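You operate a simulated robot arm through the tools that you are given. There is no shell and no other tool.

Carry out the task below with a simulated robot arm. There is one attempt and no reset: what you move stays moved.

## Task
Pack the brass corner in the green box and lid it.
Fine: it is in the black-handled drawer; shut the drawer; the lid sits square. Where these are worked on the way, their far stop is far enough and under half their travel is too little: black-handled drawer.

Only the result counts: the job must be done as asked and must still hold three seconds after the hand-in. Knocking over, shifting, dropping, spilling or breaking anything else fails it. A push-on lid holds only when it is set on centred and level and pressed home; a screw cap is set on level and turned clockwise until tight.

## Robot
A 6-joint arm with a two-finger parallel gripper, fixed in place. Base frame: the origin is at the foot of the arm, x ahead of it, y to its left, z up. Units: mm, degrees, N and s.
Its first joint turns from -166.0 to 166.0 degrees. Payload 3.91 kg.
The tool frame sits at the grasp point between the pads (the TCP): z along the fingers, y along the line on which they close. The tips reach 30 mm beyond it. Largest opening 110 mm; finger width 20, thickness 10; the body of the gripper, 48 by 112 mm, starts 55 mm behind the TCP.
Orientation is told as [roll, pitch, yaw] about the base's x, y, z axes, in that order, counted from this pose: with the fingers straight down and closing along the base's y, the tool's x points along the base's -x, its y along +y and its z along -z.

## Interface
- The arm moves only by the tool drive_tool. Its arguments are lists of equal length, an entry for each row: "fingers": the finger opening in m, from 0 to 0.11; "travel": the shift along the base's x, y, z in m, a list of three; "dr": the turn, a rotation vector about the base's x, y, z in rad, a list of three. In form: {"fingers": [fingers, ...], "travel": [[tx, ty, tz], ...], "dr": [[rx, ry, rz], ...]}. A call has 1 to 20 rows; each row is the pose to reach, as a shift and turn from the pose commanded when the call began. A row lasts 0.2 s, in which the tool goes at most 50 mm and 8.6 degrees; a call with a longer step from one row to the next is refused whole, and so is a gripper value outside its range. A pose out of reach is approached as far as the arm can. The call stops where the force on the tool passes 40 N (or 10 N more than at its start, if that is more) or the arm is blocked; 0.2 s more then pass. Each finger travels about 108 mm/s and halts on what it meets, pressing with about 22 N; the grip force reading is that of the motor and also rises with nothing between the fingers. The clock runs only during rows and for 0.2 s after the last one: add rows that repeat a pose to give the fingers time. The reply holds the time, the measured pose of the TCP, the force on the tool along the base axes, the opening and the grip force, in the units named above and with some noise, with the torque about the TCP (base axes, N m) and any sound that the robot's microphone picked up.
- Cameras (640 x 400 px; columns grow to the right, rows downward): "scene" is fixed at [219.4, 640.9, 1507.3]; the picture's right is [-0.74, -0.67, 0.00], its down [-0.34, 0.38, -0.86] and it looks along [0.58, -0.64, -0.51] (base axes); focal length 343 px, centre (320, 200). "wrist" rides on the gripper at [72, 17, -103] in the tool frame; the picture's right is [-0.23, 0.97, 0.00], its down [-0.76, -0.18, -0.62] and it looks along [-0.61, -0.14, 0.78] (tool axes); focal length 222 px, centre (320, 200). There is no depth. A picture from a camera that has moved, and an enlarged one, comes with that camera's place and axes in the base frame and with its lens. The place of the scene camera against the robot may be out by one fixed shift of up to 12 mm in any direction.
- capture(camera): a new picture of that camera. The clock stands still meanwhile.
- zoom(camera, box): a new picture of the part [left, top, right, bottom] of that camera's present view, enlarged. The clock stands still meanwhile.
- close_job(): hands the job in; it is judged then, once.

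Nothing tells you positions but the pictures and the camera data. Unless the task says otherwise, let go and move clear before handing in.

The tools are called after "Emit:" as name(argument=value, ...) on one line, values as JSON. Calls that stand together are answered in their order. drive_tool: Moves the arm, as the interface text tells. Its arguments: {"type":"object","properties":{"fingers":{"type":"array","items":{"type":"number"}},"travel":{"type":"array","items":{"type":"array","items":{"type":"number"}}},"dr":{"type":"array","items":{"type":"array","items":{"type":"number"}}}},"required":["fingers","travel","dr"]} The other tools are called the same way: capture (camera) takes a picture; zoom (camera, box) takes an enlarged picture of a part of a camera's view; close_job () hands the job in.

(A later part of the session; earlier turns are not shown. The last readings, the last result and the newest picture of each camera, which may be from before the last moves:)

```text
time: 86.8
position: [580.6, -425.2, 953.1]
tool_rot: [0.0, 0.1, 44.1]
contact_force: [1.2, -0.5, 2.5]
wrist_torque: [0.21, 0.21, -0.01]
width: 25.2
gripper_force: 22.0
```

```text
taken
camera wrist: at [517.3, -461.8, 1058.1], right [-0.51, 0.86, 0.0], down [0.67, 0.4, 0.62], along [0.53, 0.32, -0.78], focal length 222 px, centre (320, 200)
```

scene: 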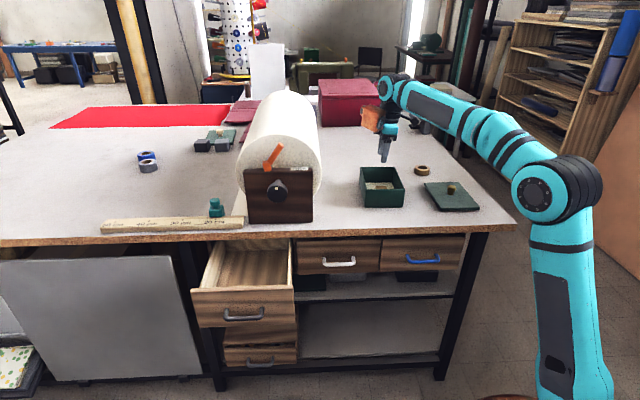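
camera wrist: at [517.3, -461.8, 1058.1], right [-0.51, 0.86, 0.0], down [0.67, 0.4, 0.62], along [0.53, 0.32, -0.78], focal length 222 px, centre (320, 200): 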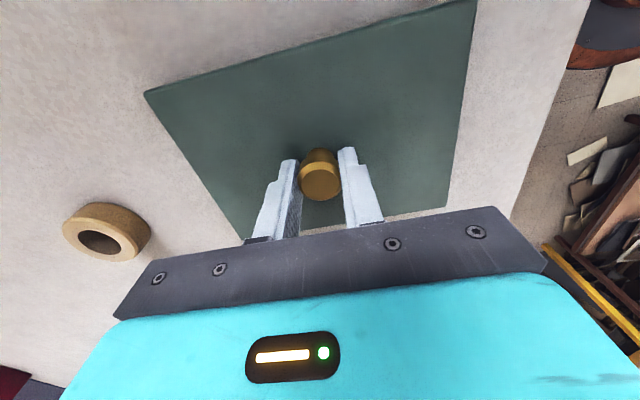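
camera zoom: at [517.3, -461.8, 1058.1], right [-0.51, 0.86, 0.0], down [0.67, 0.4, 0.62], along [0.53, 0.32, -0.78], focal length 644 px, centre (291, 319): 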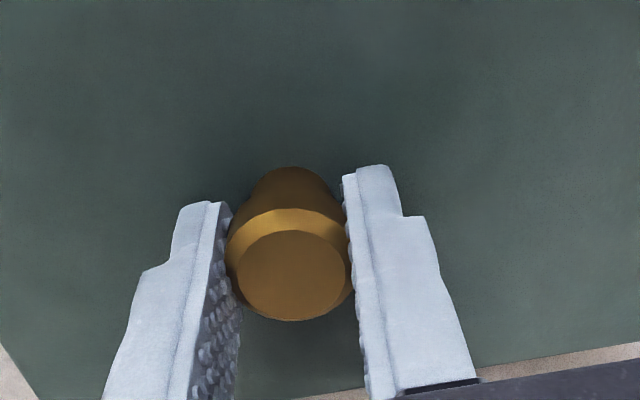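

The knob is now centred on both axes and gripped at 25 mm. I'll lift the lid a little and check it hangs level.

Emit:
drive_tool(fingers=[0.0, 0.0, 0.0, 0.0, 0.0, 0.0, 0.0, 0.0], travel=[[0, 0, 0.003], [0, 0, 0.008], [0, 0, 0.015], [0, 0, 0.025], [0, 0, 0.04], [0, 0, 0.06], [0, 0, 0.08], [0, 0, 0.1]], dr=[[0, 0, 0], [0, 0, 0], [0, 0, 0], [0, 0, 0], [0, 0, 0], [0, 0, 0], [0, 0, 0], [0, 0, 0]])

Emit:
capture(camera="wrist")

Emit:
zoom(camera="scene", box=[380, 120, 520, 207])

```text
time: 88.6
position: [579.5, -423.6, 1054.5]
tool_rot: [0.1, 0.2, 43.9]
contact_force: [0.5, -0.7, -1.0]
wrist_torque: [-0.01, -0.01, -0.01]
width: 25.2
gripper_force: 21.9
```

```text
taken
camera wrist: at [516.9, -461.9, 1158.0], right [-0.51, 0.86, 0.0], down [0.67, 0.4, 0.62], along [0.53, 0.32, -0.78], focal length 222 px, centre (320, 200)
```

wrist: 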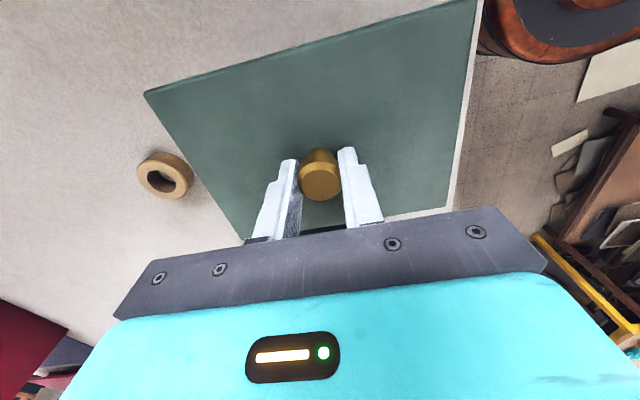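

```text
4.57 times, centred on (450, 164) of scene
camera zoom: at [219.4, 640.9, 1507.3], right [-0.74, -0.67, 0.0], down [-0.34, 0.38, -0.86], along [0.58, -0.64, -0.51], focal length 1567 px, centre (-274, 367)
```

zoom: 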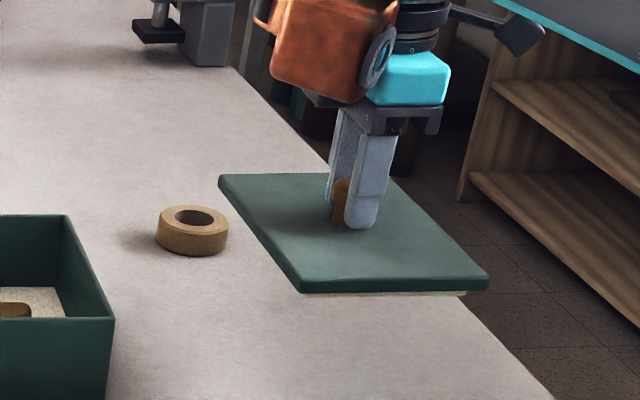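

The lid is up, level and held. I'll measure its angle relative to the tool.

Emit:
zoom(camera="wrist", box=[130, 60, 290, 250])

Emit:
zoom(camera="wrist", box=[380, 0, 500, 220])

Emit:
zoom(camera="wrist", box=[130, 0, 490, 110])

```text
2.11 times, centred on (210, 155) of wrist
camera zoom: at [516.9, -461.9, 1158.0], right [-0.51, 0.86, 0.0], down [0.67, 0.4, 0.62], along [0.53, 0.32, -0.78], focal length 468 px, centre (552, 295)
```

zoom: 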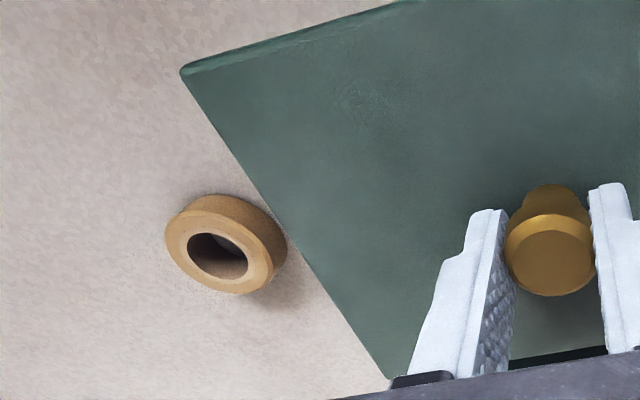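

```text
1.82 times, centred on (440, 110) of wrist
camera zoom: at [516.9, -461.9, 1158.0], right [-0.51, 0.86, 0.0], down [0.67, 0.4, 0.62], along [0.53, 0.32, -0.78], focal length 404 px, centre (102, 364)
```

zoom: 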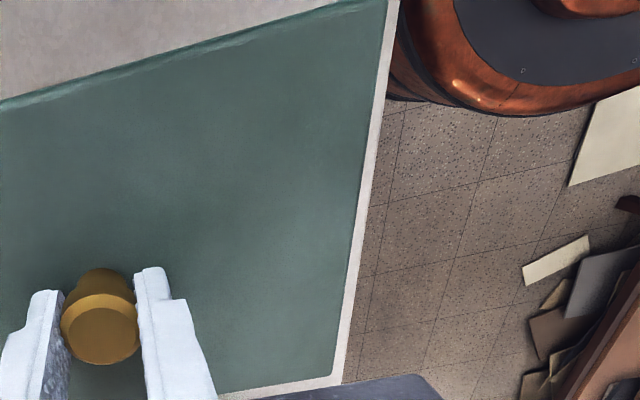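

```text
1.78 times, centred on (310, 55) of wrist
camera zoom: at [516.9, -461.9, 1158.0], right [-0.51, 0.86, 0.0], down [0.67, 0.4, 0.62], along [0.53, 0.32, -0.78], focal length 395 px, centre (338, 458)
```

zoom: 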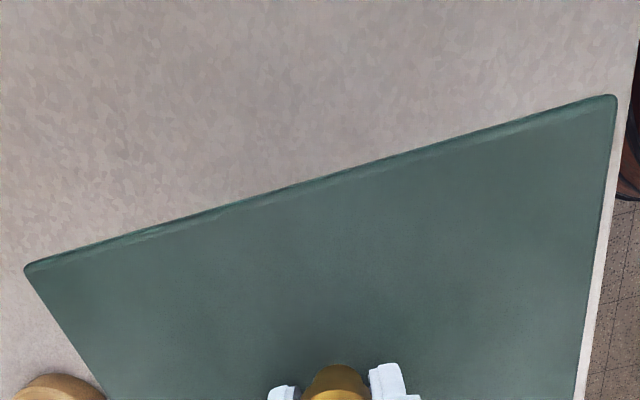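

The lid is square to the tool and its centre is within 0.5 mm of the TCP. I'll carry it over the box: shift (197.4,136.3) with a -2° turn, staying high.

Emit:
drive_tool(fingers=[0.0, 0.0, 0.0, 0.0, 0.0, 0.0, 0.0, 0.0, 0.0, 0.0, 0.0, 0.0, 0.0, 0.0, 0.0], travel=[[0.004, 0.003, 0.01], [0.012, 0.0083, 0.016], [0.025, 0.0173, 0.016], [0.042, 0.029, 0.016], [0.06, 0.0414, 0.016], [0.08, 0.0552, 0.016], [0.1, 0.069, 0.016], [0.12, 0.0828, 0.016], [0.14, 0.0966, 0.016], [0.158, 0.109, 0.016], [0.174, 0.1201, 0.016], [0.186, 0.1284, 0.016], [0.194, 0.1339, 0.016], [0.1974, 0.13625, 0.016], [0.1974, 0.13625, 0.016]], dr=[[0, 0, 0], [0, 0, -0.003], [0, 0, -0.006], [0, 0, -0.009], [0, 0, -0.012], [0, 0, -0.015], [0, 0, -0.018], [0, 0, -0.021], [0, 0, -0.024], [0, 0, -0.027], [0, 0, -0.03], [0, 0, -0.033], [0, 0, -0.0345], [0, 0, -0.0345], [0, 0, -0.0345]])

Emit:
drive_tool(fingers=[0.0], travel=[[0, 0, 0]], dr=[[0, 0, 0]])

Emit:
capture(camera="wrist")

Emit:
zoom(camera="scene", box=[320, 120, 460, 207])

```text
time: 91.8
position: [779.0, -288.4, 1069.5]
tool_rot: [0.0, 0.1, 42.0]
contact_force: [0.2, -0.8, -1.1]
wrist_torque: [0.01, 0.02, -0.01]
width: 25.2
gripper_force: 22.4
```

```text
time: 92.2
position: [778.4, -288.4, 1069.6]
tool_rot: [-0.1, 0.1, 41.9]
contact_force: [-0.1, 0.3, -1.0]
wrist_torque: [0.01, -0.03, 0.02]
width: 25.3
gripper_force: 21.8
```

```text
taken
camera wrist: at [713.4, -323.3, 1174.0], right [-0.48, 0.88, 0.0], down [0.69, 0.38, 0.62], along [0.55, 0.3, -0.78], focal length 222 px, centre (320, 200)
```

wrist: 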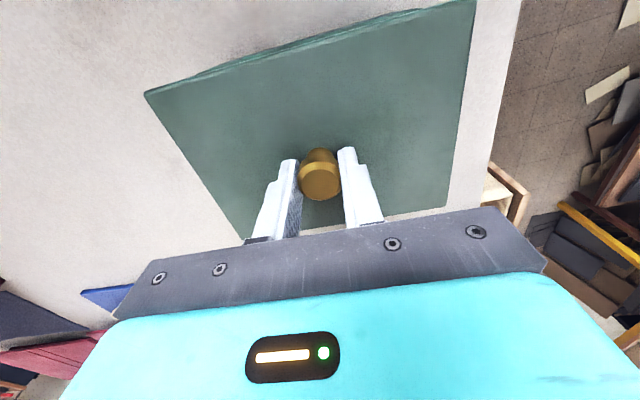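

```text
4.57 times, centred on (390, 164) of scene
camera zoom: at [219.4, 640.9, 1507.3], right [-0.74, -0.67, 0.0], down [-0.34, 0.38, -0.86], along [0.58, -0.64, -0.51], focal length 1567 px, centre (0, 367)
```

zoom: 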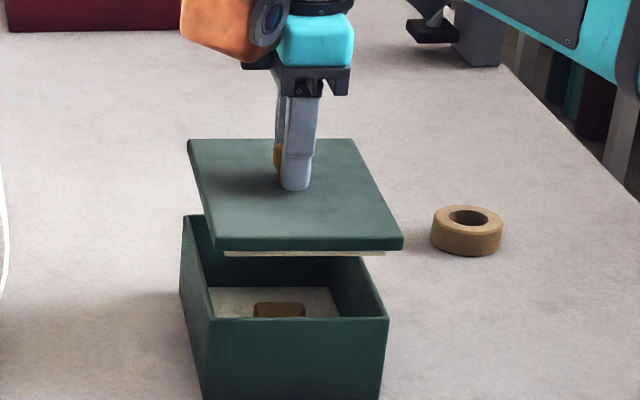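

The lid hangs squarely over the box. I'll lower to just above the rim and check alignment from both cameras.

Emit:
drive_tool(fingers=[0.0, 0.0, 0.0, 0.0], travel=[[0, 0, -0.01], [0, 0, -0.02], [0, 0, -0.03], [0, 0, -0.037]], dr=[[0, 0, 0], [0, 0, 0], [0, 0, 0], [0, 0, 0]])

Emit:
zoom(camera="wrist", box=[130, 0, 490, 225])

Emit:
zoom(camera="scene", box=[340, 145, 420, 210])

```text
time: 93.2
position: [777.5, -288.5, 1032.2]
tool_rot: [0.0, 0.0, 42.0]
contact_force: [-0.1, 0.3, -1.3]
wrist_torque: [0.02, -0.02, 0.01]
width: 25.1
gripper_force: 22.3
```

```text
1.78 times, centred on (310, 112) of wrist
camera zoom: at [713.5, -323.3, 1137.0], right [-0.48, 0.88, 0.0], down [0.69, 0.38, 0.62], along [0.55, 0.3, -0.78], focal length 395 px, centre (338, 356)
```

zoom: 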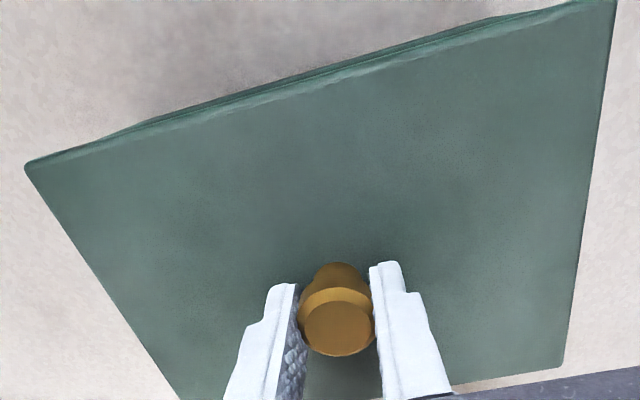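

```text
6.15 times, centred on (380, 178) of scene
camera zoom: at [219.4, 640.9, 1507.3], right [-0.74, -0.67, 0.0], down [-0.34, 0.38, -0.86], along [0.58, -0.64, -0.51], focal length 2109 px, centre (-49, 338)
```

zoom: 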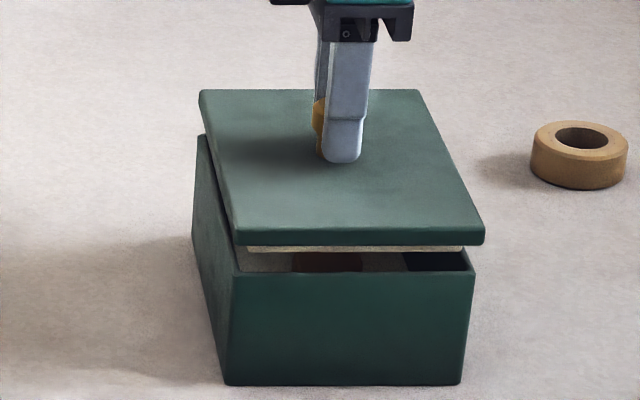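

It's close. I'll zoom in on both front corners to check that the overhang is even.

Emit:
zoom(camera="scene", box=[364, 178, 388, 193])

Emit:
zoom(camera="scene", box=[400, 178, 424, 193])

Emit:
zoom(camera="scene", box=[362, 155, 386, 170])

Emit:
zoom(camera="wrist", box=[130, 60, 230, 122])

Emit:
zoom(camera="wrist", box=[390, -20, 490, 42])

```text
16.00 times, centred on (376, 186) of scene
camera zoom: at [219.4, 640.9, 1507.3], right [-0.74, -0.67, 0.0], down [-0.34, 0.38, -0.86], along [0.58, -0.64, -0.51], focal length 5484 px, centre (-576, 432)
```

zoom: 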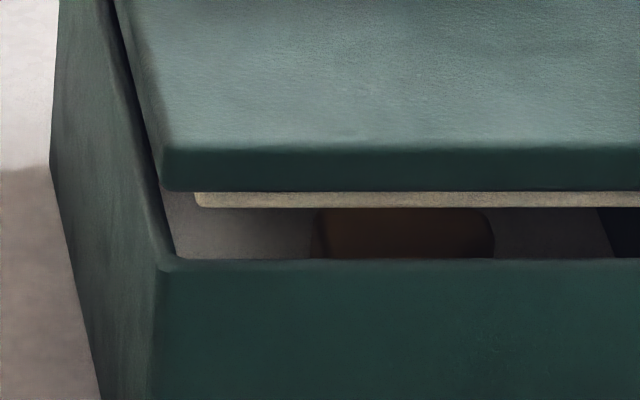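

```text
16.00 times, centred on (412, 186) of scene
camera zoom: at [219.4, 640.9, 1507.3], right [-0.74, -0.67, 0.0], down [-0.34, 0.38, -0.86], along [0.58, -0.64, -0.51], focal length 5484 px, centre (-1152, 432)
```

zoom: 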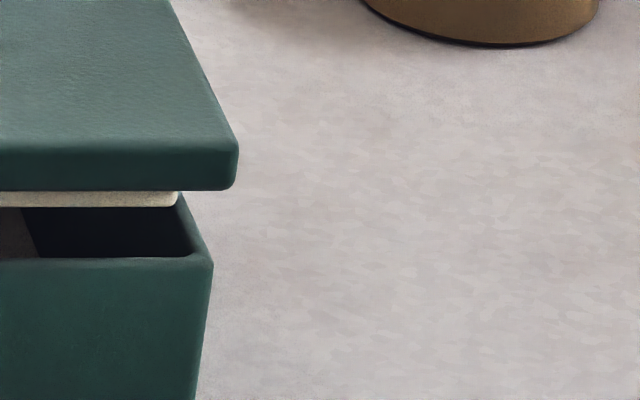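

```text
16.00 times, centred on (374, 162) of scene
camera zoom: at [219.4, 640.9, 1507.3], right [-0.74, -0.67, 0.0], down [-0.34, 0.38, -0.86], along [0.58, -0.64, -0.51], focal length 5484 px, centre (-544, 800)
```

zoom: 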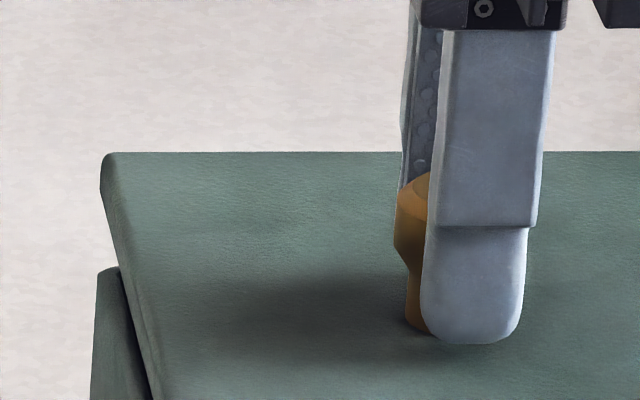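

```text
6.40 times, centred on (180, 91) of wrist
camera zoom: at [713.5, -323.3, 1137.0], right [-0.48, 0.88, 0.0], down [0.69, 0.38, 0.62], along [0.55, 0.3, -0.78], focal length 1422 px, centre (1216, 898)
```

zoom: 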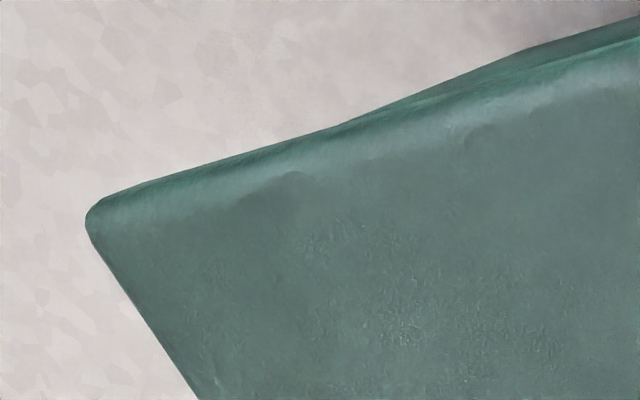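

```text
refused: -20 is not a number from 0 to 400
```

The plug has about 4 mm clearance per side and looks within 1 mm sideways. I'll check the long direction using the box corners visible past the lid in the wrist view.

Emit:
zoom(camera="wrist", box=[380, 0, 440, 37])

Emit:
zoom(camera="wrist", box=[190, 50, 250, 87])

Emit:
zoom(camera="wrist", box=[130, 60, 190, 97])

```text
10.67 times, centred on (410, 18) of wrist
camera zoom: at [713.5, -323.3, 1137.0], right [-0.48, 0.88, 0.0], down [0.69, 0.38, 0.62], along [0.55, 0.3, -0.78], focal length 2369 px, centre (-640, 2136)
```

zoom: 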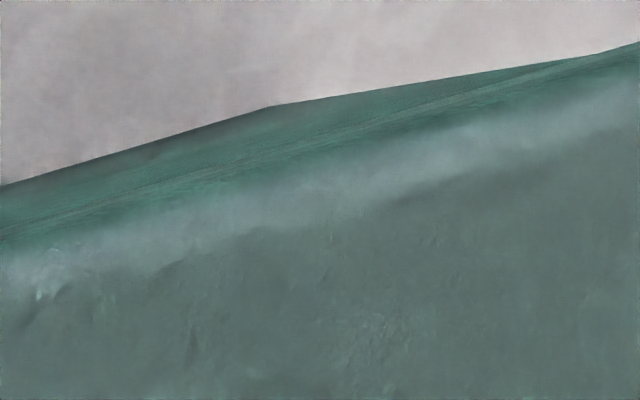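

```text
10.67 times, centred on (220, 68) of wrist
camera zoom: at [713.5, -323.3, 1137.0], right [-0.48, 0.88, 0.0], down [0.69, 0.38, 0.62], along [0.55, 0.3, -0.78], focal length 2369 px, centre (1387, 1603)
```

zoom: 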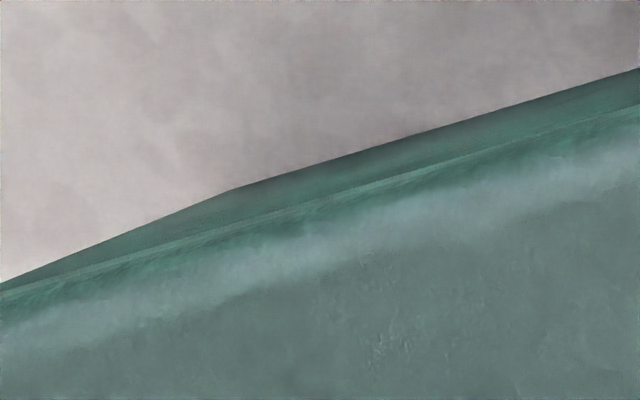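

```text
10.67 times, centred on (160, 78) of wrist
camera zoom: at [713.5, -323.3, 1137.0], right [-0.48, 0.88, 0.0], down [0.69, 0.38, 0.62], along [0.55, 0.3, -0.78], focal length 2369 px, centre (2027, 1496)
```

zoom: 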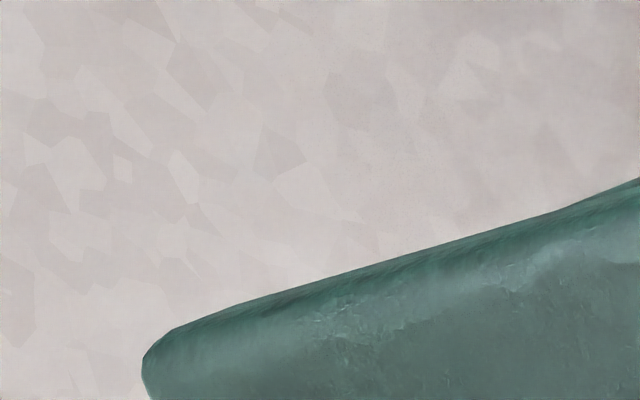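

Alignment is within about 1 mm both ways. I'll apply a tiny correction and lower slowly so the plug enters the box.

Emit:
drive_tool(fingers=[0.0, 0.0, 0.0, 0.0, 0.0, 0.0, 0.0], travel=[[0.0007, -0.0002, 0], [0.0007, -0.0002, -0.002], [0.0007, -0.0002, -0.004], [0.0007, -0.0002, -0.006], [0.0007, -0.0002, -0.008], [0.0007, -0.0002, -0.01], [0.0007, -0.0002, -0.012]], dr=[[0, 0, 0], [0, 0, 0], [0, 0, 0], [0, 0, 0], [0, 0, 0], [0, 0, 0], [0, 0, 0]])

Emit:
zoom(camera="scene", box=[340, 145, 420, 210])

```text
time: 94.8
position: [779.7, -289.0, 1019.5]
tool_rot: [0.0, 0.1, 42.0]
contact_force: [-0.7, 0.1, -1.2]
wrist_torque: [0.01, -0.02, 0.04]
width: 25.2
gripper_force: 21.7
```

```text
6.15 times, centred on (380, 178) of scene
camera zoom: at [219.4, 640.9, 1507.3], right [-0.74, -0.67, 0.0], down [-0.34, 0.38, -0.86], along [0.58, -0.64, -0.51], focal length 2109 px, centre (-49, 338)
```

zoom: 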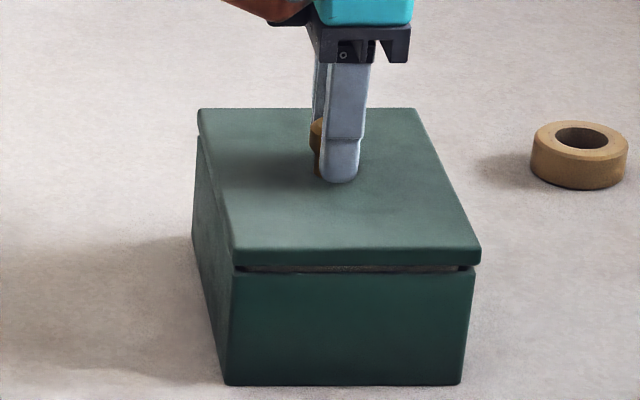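

The plug is entering the box cleanly with no contact. I'll keep lowering till it seats.

Emit:
drive_tool(fingers=[0.0, 0.0, 0.0, 0.0], travel=[[0, 0, -0.001], [0, 0, -0.002], [0, 0, -0.003], [0, 0, -0.004]], dr=[[0, 0, 0], [0, 0, 0], [0, 0, 0], [0, 0, 0]])

Emit:
zoom(camera="scene", box=[364, 178, 388, 193])

Emit:
zoom(camera="scene", box=[400, 178, 424, 193])

```text
time: 95.8
position: [777.3, -288.5, 1015.6]
tool_rot: [0.0, 0.2, 41.9]
contact_force: [-0.2, -0.1, -0.6]
wrist_torque: [0.02, 0.03, 0.0]
width: 25.1
gripper_force: 21.8
```

```text
16.00 times, centred on (376, 186) of scene
camera zoom: at [219.4, 640.9, 1507.3], right [-0.74, -0.67, 0.0], down [-0.34, 0.38, -0.86], along [0.58, -0.64, -0.51], focal length 5484 px, centre (-576, 432)
```

zoom: 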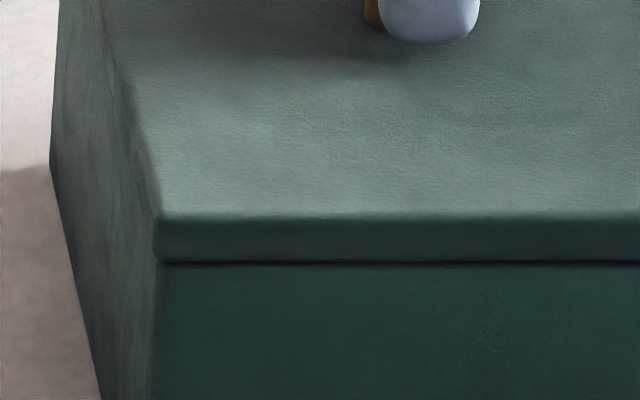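

```text
16.00 times, centred on (412, 186) of scene
camera zoom: at [219.4, 640.9, 1507.3], right [-0.74, -0.67, 0.0], down [-0.34, 0.38, -0.86], along [0.58, -0.64, -0.51], focal length 5484 px, centre (-1152, 432)
```

zoom: 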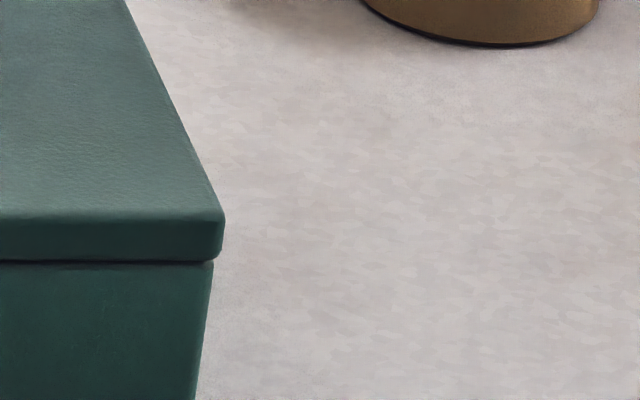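

It's almost seated, sitting about 0.8 mm too far to the picture's right. I'll nudge it over and lower onto the rim.

Emit:
drive_tool(fingers=[0.0, 0.0, 0.0, 0.0], travel=[[0.0006, 0.0006, 0], [0.0006, 0.0006, 0], [0.0006, 0.0006, -0.0008], [0.0006, 0.0006, -0.0015]], dr=[[0, 0, 0], [0, 0, 0], [0, 0, 0], [0, 0, 0]])

Emit:
zoom(camera="scene", box=[364, 178, 388, 193])

Emit:
zoom(camera="scene", box=[400, 178, 424, 193])

Emit:
zoom(camera="wrist", box=[130, 0, 490, 225])

```text
time: 96.8
position: [779.2, -287.6, 1016.2]
tool_rot: [-0.1, 0.0, 42.0]
contact_force: [5.9, -1.1, 14.2]
wrist_torque: [0.15, 0.2, 0.02]
width: 25.1
gripper_force: 22.3
```

```text
16.00 times, centred on (376, 186) of scene
camera zoom: at [219.4, 640.9, 1507.3], right [-0.74, -0.67, 0.0], down [-0.34, 0.38, -0.86], along [0.58, -0.64, -0.51], focal length 5484 px, centre (-576, 432)
```

zoom: 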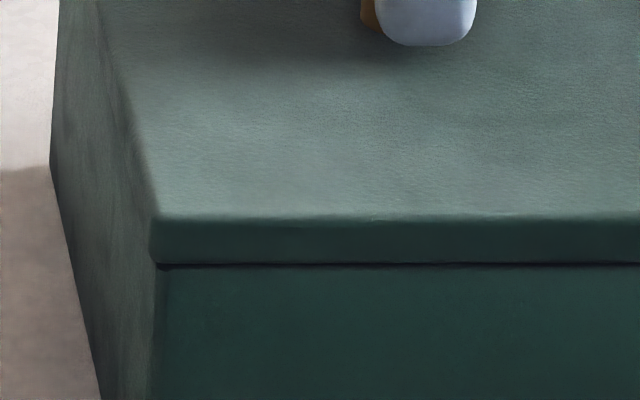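

```text
16.00 times, centred on (412, 186) of scene
camera zoom: at [219.4, 640.9, 1507.3], right [-0.74, -0.67, 0.0], down [-0.34, 0.38, -0.86], along [0.58, -0.64, -0.51], focal length 5484 px, centre (-1152, 432)
```

zoom: 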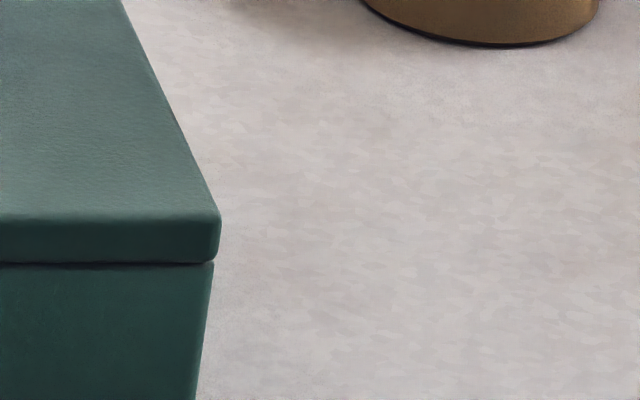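

```text
1.78 times, centred on (310, 112) of wrist
camera zoom: at [714.5, -322.8, 1120.2], right [-0.48, 0.88, 0.0], down [0.68, 0.38, 0.62], along [0.55, 0.3, -0.78], focal length 395 px, centre (338, 356)
```

zoom: 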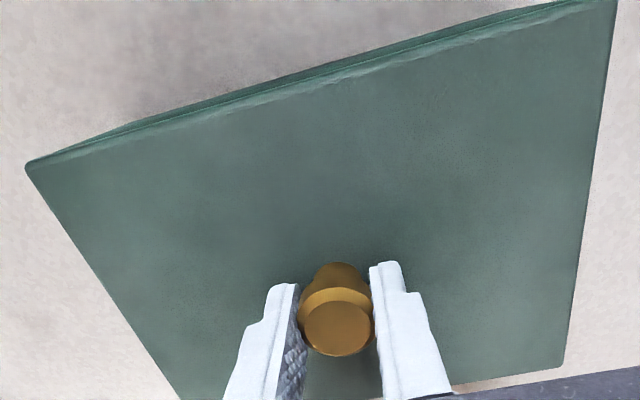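

The overhang is even now and the lid touches the rim at 14 N. I'll press down through the knob.

Emit:
drive_tool(fingers=[0.0, 0.0, 0.0, 0.0, 0.0, 0.0], travel=[[0, 0, -0.0007], [0, 0, -0.0014], [0, 0, -0.0021], [0, 0, -0.0028], [0, 0, -0.0035], [0, 0, -0.004]], dr=[[0, 0, 0], [0, 0, 0], [0, 0, 0], [0, 0, 0], [0, 0, 0], [0, 0, 0]])

Emit:
zoom(camera="scene", box=[364, 178, 388, 193])

Emit:
zoom(camera="scene", box=[400, 178, 424, 193])

```text
time: 98.2
position: [778.9, -287.5, 1011.3]
tool_rot: [-0.1, -0.1, 42.0]
contact_force: [5.7, -4.2, 29.3]
wrist_torque: [0.14, 0.18, 0.07]
width: 25.6
gripper_force: 22.0
```

```text
16.00 times, centred on (376, 186) of scene
camera zoom: at [219.4, 640.9, 1507.3], right [-0.74, -0.67, 0.0], down [-0.34, 0.38, -0.86], along [0.58, -0.64, -0.51], focal length 5484 px, centre (-576, 432)
```

zoom: 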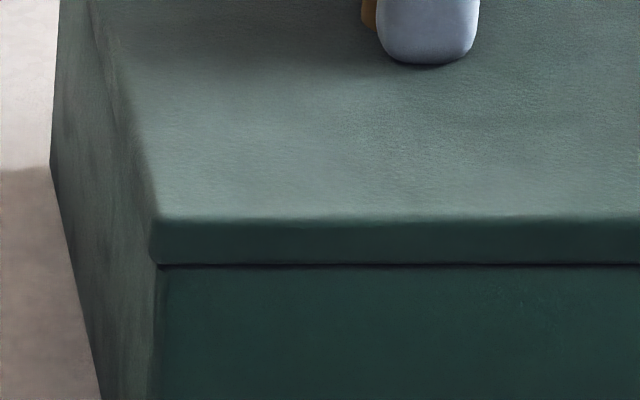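

```text
16.00 times, centred on (412, 186) of scene
camera zoom: at [219.4, 640.9, 1507.3], right [-0.74, -0.67, 0.0], down [-0.34, 0.38, -0.86], along [0.58, -0.64, -0.51], focal length 5484 px, centre (-1152, 432)
```

zoom: 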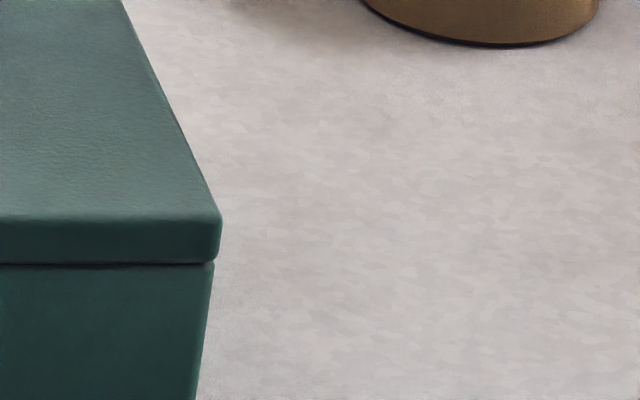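

The fingers slid down the knob and the tips now press on the lid at 29 N. The lid looks flush. I'll press somewhat harder in stages to be sure it's home.

Emit:
drive_tool(fingers=[0.0, 0.0, 0.0], travel=[[0, 0, -0.0005], [0, 0, -0.001], [0, 0, -0.0013]], dr=[[0, 0, 0], [0, 0, 0], [0, 0, 0]])

Emit:
drive_tool(fingers=[0.0, 0.0, 0.0], travel=[[0, 0, -0.0004], [0, 0, -0.0008], [0, 0, -0.0012]], dr=[[0, 0, 0], [0, 0, 0], [0, 0, 0]])

Emit:
zoom(camera="scene", box=[364, 178, 388, 193])

```text
time: 98.7
position: [779.1, -287.6, 1011.2]
tool_rot: [-0.1, 0.0, 42.0]
contact_force: [-0.1, -0.8, 9.5]
wrist_torque: [0.28, 0.46, 0.09]
width: 25.6
gripper_force: 22.2
stopped in row 2: the force on the tool passed its limit at 42 N (the readings are from after the stop); the commanded pose is now the measured one
```

```text
time: 99.5
position: [779.5, -288.8, 1010.8]
tool_rot: [-0.4, -0.1, 41.9]
contact_force: [8.8, -7.3, 32.0]
wrist_torque: [0.18, 0.34, -0.02]
width: 25.3
gripper_force: 21.7
```

```text
16.00 times, centred on (376, 186) of scene
camera zoom: at [219.4, 640.9, 1507.3], right [-0.74, -0.67, 0.0], down [-0.34, 0.38, -0.86], along [0.58, -0.64, -0.51], focal length 5484 px, centre (-576, 432)
```

zoom: 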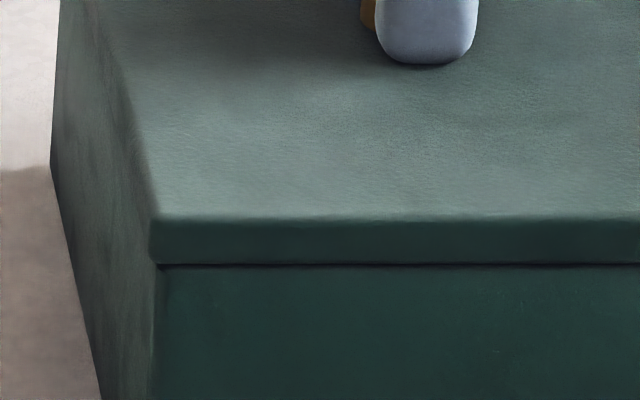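

The lid is seated flat and took 42 N with no sign of tilting. I'll ease off most of the load, open the fingers, and rise off the knob.

Emit:
drive_tool(fingers=[0.0, 0.0], travel=[[0, 0, 0.0008], [0, 0, 0.001]], dr=[[0, 0, 0], [0, 0, 0]])

```text
time: 100.1
position: [778.5, -287.7, 1011.2]
tool_rot: [-0.2, 0.0, 42.0]
contact_force: [7.7, -6.6, 30.6]
wrist_torque: [0.3, -0.03, -0.13]
width: 25.4
gripper_force: 21.8
```

Emit:
drive_tool(fingers=[0.0, 0.0], travel=[[0, 0, 0.001], [0, 0, 0.0015]], dr=[[0, 0, 0], [0, 0, 0]])

```text
time: 100.7
position: [778.7, -287.5, 1011.6]
tool_rot: [0.0, 0.1, 42.0]
contact_force: [-2.9, -1.8, 10.4]
wrist_torque: [0.28, 0.07, 0.05]
width: 25.3
gripper_force: 22.3
```

The load is down to 10 N. I'll open and rise clear.

Emit:
drive_tool(fingers=[0.0, 0.03, 0.045, 0.055, 0.06, 0.06, 0.06, 0.06, 0.06, 0.06, 0.06], travel=[[0, 0, 0.0005], [0, 0, 0.0008], [0, 0, 0.001], [0, 0, 0.002], [0, 0, 0.004], [0, 0, 0.01], [0, 0, 0.02], [0, 0, 0.035], [0, 0, 0.05], [0, 0, 0.065], [0, 0, 0.08]], dr=[[0, 0, 0], [0, 0, 0], [0, 0, 0], [0, 0, 0], [0, 0, 0], [0, 0, 0], [0, 0, 0], [0, 0, 0], [0, 0, 0], [0, 0, 0], [0, 0, 0]])

Emit:
capture(camera="wrist")

Emit:
zoom(camera="scene", box=[340, 145, 420, 210])

```text
time: 103.1
position: [778.6, -288.7, 1091.9]
tool_rot: [-0.1, -0.1, 42.0]
contact_force: [-1.0, -0.3, 0.8]
wrist_torque: [0.04, 0.02, 0.0]
width: 59.7
gripper_force: 0.0
```

```text
taken
camera wrist: at [714.6, -323.0, 1197.3], right [-0.48, 0.88, 0.0], down [0.68, 0.38, 0.62], along [0.55, 0.3, -0.78], focal length 222 px, centre (320, 200)
```

wrist: 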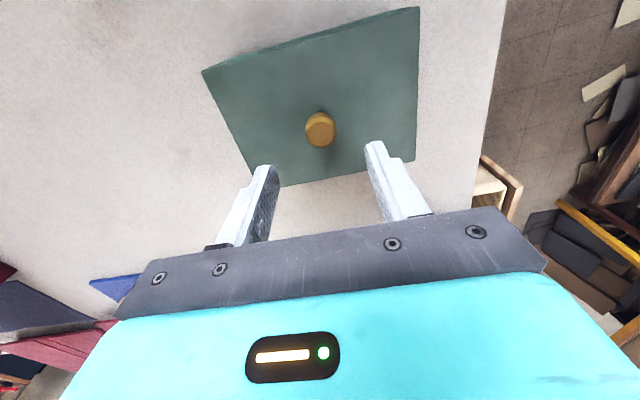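

```text
6.15 times, centred on (380, 178) of scene
camera zoom: at [219.4, 640.9, 1507.3], right [-0.74, -0.67, 0.0], down [-0.34, 0.38, -0.86], along [0.58, -0.64, -0.51], focal length 2109 px, centre (-49, 338)
```

zoom: 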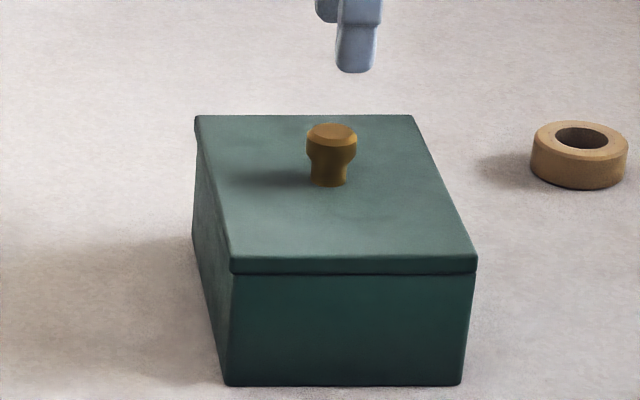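

The lid sits on the box. I'll check all the corners up close.

Emit:
zoom(camera="scene", box=[360, 160, 392, 200])

Emit:
zoom(camera="scene", box=[392, 160, 424, 200])

Emit:
zoom(camera="wrist", box=[195, 0, 435, 195])

```text
10.00 times, centred on (376, 180) of scene
camera zoom: at [219.4, 640.9, 1507.3], right [-0.74, -0.67, 0.0], down [-0.34, 0.38, -0.86], along [0.58, -0.64, -0.51], focal length 3428 px, centre (-240, 400)
```

zoom: 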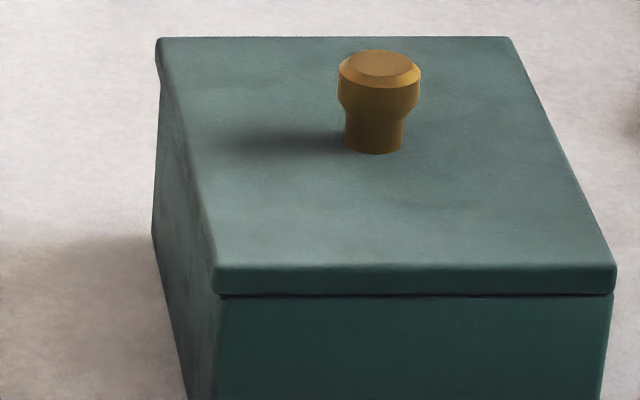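

```text
10.00 times, centred on (408, 180) of scene
camera zoom: at [219.4, 640.9, 1507.3], right [-0.74, -0.67, 0.0], down [-0.34, 0.38, -0.86], along [0.58, -0.64, -0.51], focal length 3428 px, centre (-560, 400)
```

zoom: 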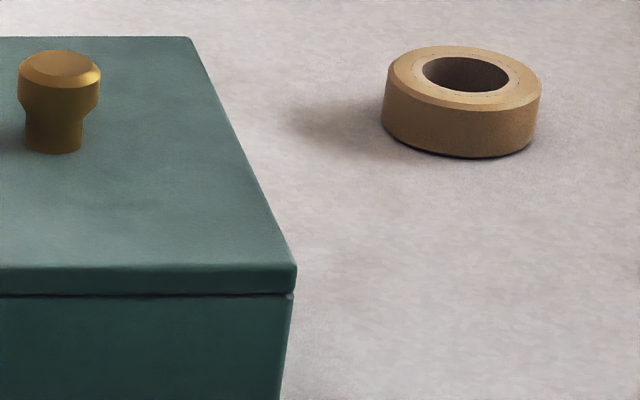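

```text
2.05 times, centred on (315, 98) of wrist
camera zoom: at [714.6, -323.0, 1197.3], right [-0.48, 0.88, 0.0], down [0.68, 0.38, 0.62], along [0.55, 0.3, -0.78], focal length 456 px, centre (330, 410)
```

zoom: 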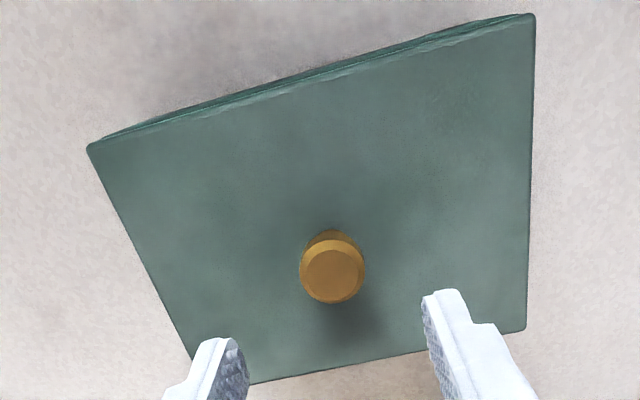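

It's seated evenly. To be sure it's pressed home, I'll close the fingers and press straight down on the knob's top.

Emit:
drive_tool(fingers=[0.03, 0.01, 0.0, 0.0, 0.0, 0.0, 0.0], travel=[[0, 0, 0], [0, 0, 0], [0, 0, 0], [0, 0, -0.015], [0, 0, -0.03], [0, 0, -0.042], [0, 0, -0.048]], dr=[[0, 0, 0], [0, 0, 0], [0, 0, 0], [0, 0, 0], [0, 0, 0], [0, 0, 0], [0, 0, 0]])

Emit:
zoom(camera="scene", box=[360, 150, 420, 200])

Emit:
zoom(camera="wrist", box=[220, 90, 440, 228])

```text
time: 104.7
position: [779.6, -288.6, 1044.5]
tool_rot: [-0.1, 0.0, 42.0]
contact_force: [0.4, -0.3, 0.1]
wrist_torque: [0.0, -0.02, 0.02]
width: 0.2
gripper_force: 22.0
```

```text
8.00 times, centred on (390, 175) of scene
camera zoom: at [219.4, 640.9, 1507.3], right [-0.74, -0.67, 0.0], down [-0.34, 0.38, -0.86], along [0.58, -0.64, -0.51], focal length 2742 px, centre (-240, 400)
```

zoom: 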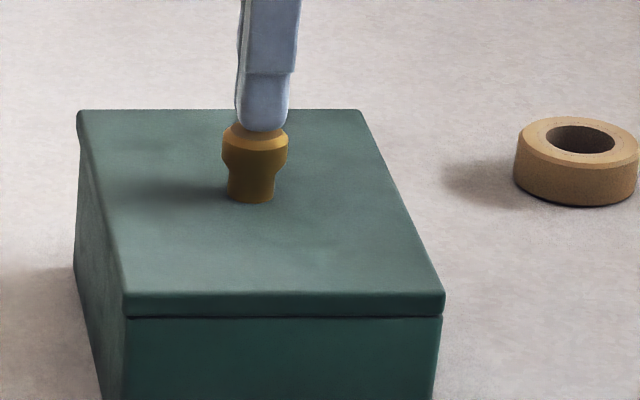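

```text
2.90 times, centred on (330, 159) of wrist
camera zoom: at [714.5, -323.1, 1149.0], right [-0.48, 0.88, 0.0], down [0.68, 0.38, 0.62], along [0.55, 0.3, -0.78], focal length 644 px, centre (291, 319)
```

zoom: 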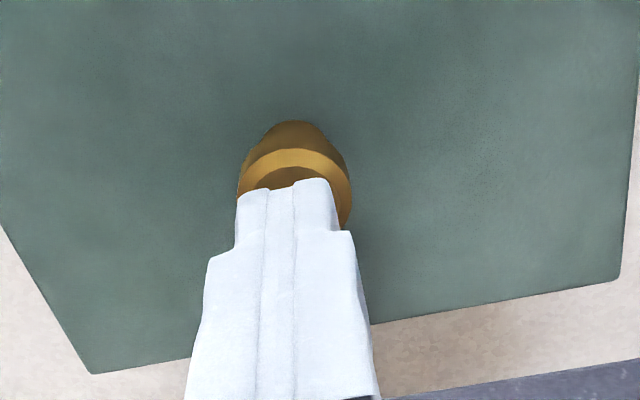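

The closed tips are over the knob's centre. I'll press down.

Emit:
drive_tool(fingers=[0.0, 0.0, 0.0, 0.0, 0.0, 0.0, 0.0, 0.0, 0.0, 0.0], travel=[[0, 0, -0.0015], [0, 0, -0.003], [0, 0, -0.0045], [0, 0, -0.006], [0, 0, -0.007], [0, 0, -0.008], [0, 0, -0.009], [0, 0, -0.01], [0, 0, -0.011], [0, 0, -0.012]], dr=[[0, 0, 0], [0, 0, 0], [0, 0, 0], [0, 0, 0], [0, 0, 0], [0, 0, 0], [0, 0, 0], [0, 0, 0], [0, 0, 0], [0, 0, 0]])

Emit:
zoom(camera="scene", box=[360, 150, 420, 200])

```text
time: 105.8
position: [778.0, -287.6, 1042.1]
tool_rot: [-0.5, -0.1, 41.9]
contact_force: [1.4, 1.5, 8.0]
wrist_torque: [0.05, -0.02, 0.09]
width: 0.0
gripper_force: 22.1
stopped in row 5: the force on the tool passed its limit at 43 N (the readings are from after the stop); the commanded pose is now the measured one
```

```text
8.00 times, centred on (390, 175) of scene
camera zoom: at [219.4, 640.9, 1507.3], right [-0.74, -0.67, 0.0], down [-0.34, 0.38, -0.86], along [0.58, -0.64, -0.51], focal length 2742 px, centre (-240, 400)
```

zoom: 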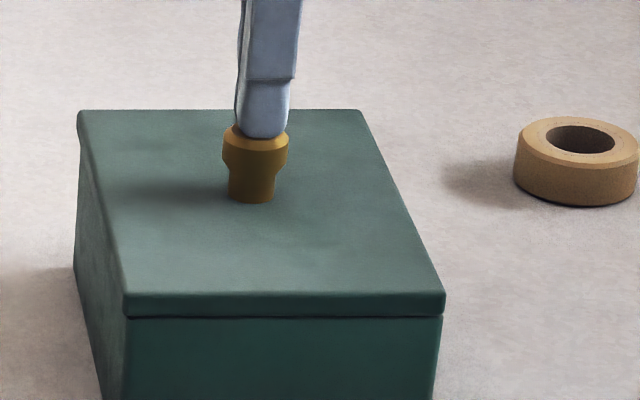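

It took 43 N centrally with no further movement. I'll do one more staged press a little higher to be certain.

Emit:
drive_tool(fingers=[0.0, 0.0, 0.0, 0.0], travel=[[0, 0, -0.001], [0, 0, -0.002], [0, 0, -0.0028], [0, 0, -0.0032]], dr=[[0, 0, 0], [0, 0, 0], [0, 0, 0], [0, 0, 0]])

Emit:
drive_tool(fingers=[0.0, 0.0, 0.0], travel=[[0, 0, -0.0005], [0, 0, -0.001], [0, 0, -0.0015]], dr=[[0, 0, 0], [0, 0, 0], [0, 0, 0]])

```text
time: 106.5
position: [777.8, -287.6, 1041.6]
tool_rot: [-0.7, -0.3, 41.9]
contact_force: [1.3, 1.6, 7.3]
wrist_torque: [0.04, 0.0, 0.0]
width: 0.0
gripper_force: 22.3
stopped in row 3: the force on the tool passed its limit at 42 N (the readings are from after the stop); the commanded pose is now the measured one
```

```text
time: 107.3
position: [777.0, -287.5, 1041.8]
tool_rot: [-0.9, -0.2, 42.0]
contact_force: [8.0, -0.5, 31.0]
wrist_torque: [-0.08, -0.16, -0.02]
width: 0.1
gripper_force: 22.0
```

The lid is firmly home. I'll rise clear and check that it stays put.

Emit:
drive_tool(fingers=[0.0, 0.0, 0.0, 0.0, 0.0, 0.0, 0.02, 0.04], travel=[[0, 0, 0.002], [0, 0, 0.006], [0, 0, 0.015], [0, 0, 0.03], [0, 0, 0.05], [0, 0, 0.07], [0, 0, 0.09], [0, 0, 0.11]], dr=[[0, 0, 0], [0, 0, 0], [0, 0, 0], [0, 0, 0], [0, 0, 0], [0, 0, 0], [0, 0, 0], [0, 0, 0]])

Emit:
capture(camera="scene")

Emit:
zoom(camera="scene", box=[360, 160, 392, 200])

Emit:
zoom(camera="wrist", box=[195, 0, 435, 195])

```text
time: 109.1
position: [779.0, -287.3, 1149.6]
tool_rot: [-0.6, -0.3, 42.0]
contact_force: [-0.1, -0.7, 0.2]
wrist_torque: [-0.03, 0.02, -0.02]
width: 40.2
gripper_force: 0.1
```

```text
taken
```

scene: 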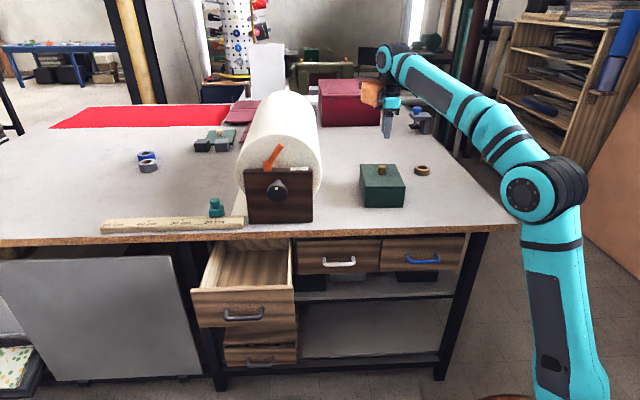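

```text
10.00 times, centred on (376, 180) of scene
camera zoom: at [219.4, 640.9, 1507.3], right [-0.74, -0.67, 0.0], down [-0.34, 0.38, -0.86], along [0.58, -0.64, -0.51], focal length 3428 px, centre (-240, 400)
```

zoom: 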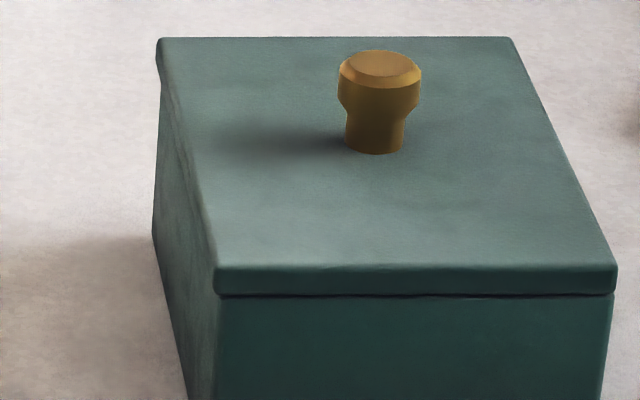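

```text
2.05 times, centred on (315, 98) of wrist
camera zoom: at [713.2, -322.5, 1254.2], right [-0.48, 0.88, -0.01], down [0.68, 0.38, 0.63], along [0.55, 0.3, -0.78], focal length 456 px, centre (330, 410)
```

zoom: 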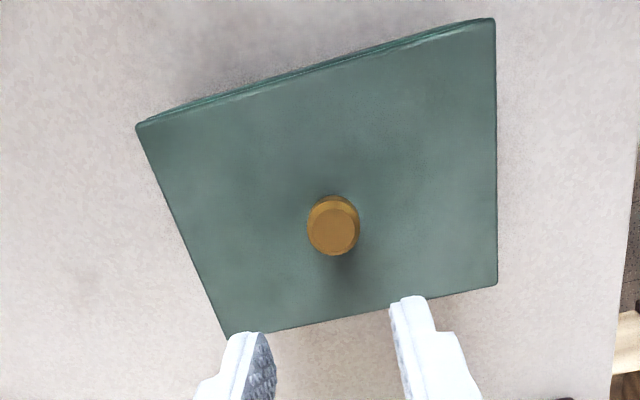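

The lid is square and seated. Last step is the drawer: I'll take the arm back round in front of the bench, the same way I came.

Emit:
drive_tool(fingers=[0.05, 0.06, 0.07, 0.07, 0.07, 0.07, 0.07, 0.07, 0.07, 0.07, 0.07, 0.07, 0.07, 0.07, 0.07, 0.07, 0.07, 0.07, 0.07, 0.07], travel=[[-0.015, 0.026, 0], [-0.032, 0.056, 0], [-0.048, 0.084, 0], [-0.064, 0.112, 0], [-0.079, 0.137, 0], [-0.074, 0.172, 0], [-0.069, 0.207, 0], [-0.064, 0.242, 0], [-0.059, 0.277, -0.005], [-0.054, 0.312, -0.01], [-0.049, 0.347, -0.015], [-0.044, 0.382, -0.02], [-0.039, 0.417, -0.02], [-0.042, 0.449, -0.03], [-0.045, 0.481, -0.04], [-0.048, 0.513, -0.05], [-0.051, 0.545, -0.062], [-0.054, 0.577, -0.075], [-0.057, 0.609, -0.088], [-0.059, 0.638, -0.1]], dr=[[0, 0, -0.076], [0, 0, -0.152], [0, 0, -0.228], [0, 0, -0.304], [0, 0, -0.38], [0, 0, -0.456], [0, 0, -0.532], [0, 0, -0.608], [0, 0, -0.684], [0, 0, -0.76], [0, 0, -0.836], [0, 0, -0.912], [0, 0, -0.988], [0, 0, -1.064], [0, 0, -1.14], [0, 0, -1.216], [0, 0, -1.292], [0, 0, -1.368], [0, 0, -1.444], [0, 0, -1.518]])

Emit:
capture(camera="scene")

Emit:
capture(camera="wrist")

```text
time: 113.3
position: [720.5, 349.3, 1050.1]
tool_rot: [-0.7, -0.2, -45.1]
contact_force: [-0.1, -0.7, 0.3]
wrist_torque: [0.04, -0.01, -0.04]
width: 69.8
gripper_force: 0.1
```

```text
taken
```

scene: 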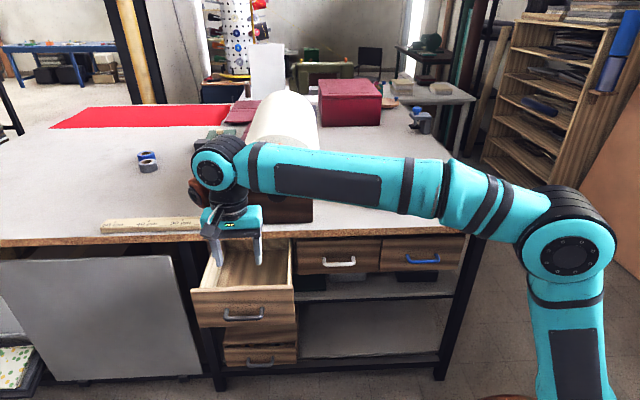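

```text
taken
camera wrist: at [682.3, 415.0, 1154.3], right [0.85, 0.53, -0.01], down [0.42, -0.66, 0.63], along [0.32, -0.54, -0.78], focal length 222 px, centre (320, 200)
```

wrist: 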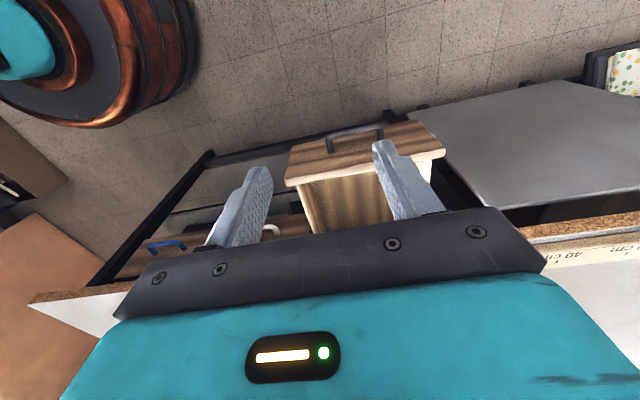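

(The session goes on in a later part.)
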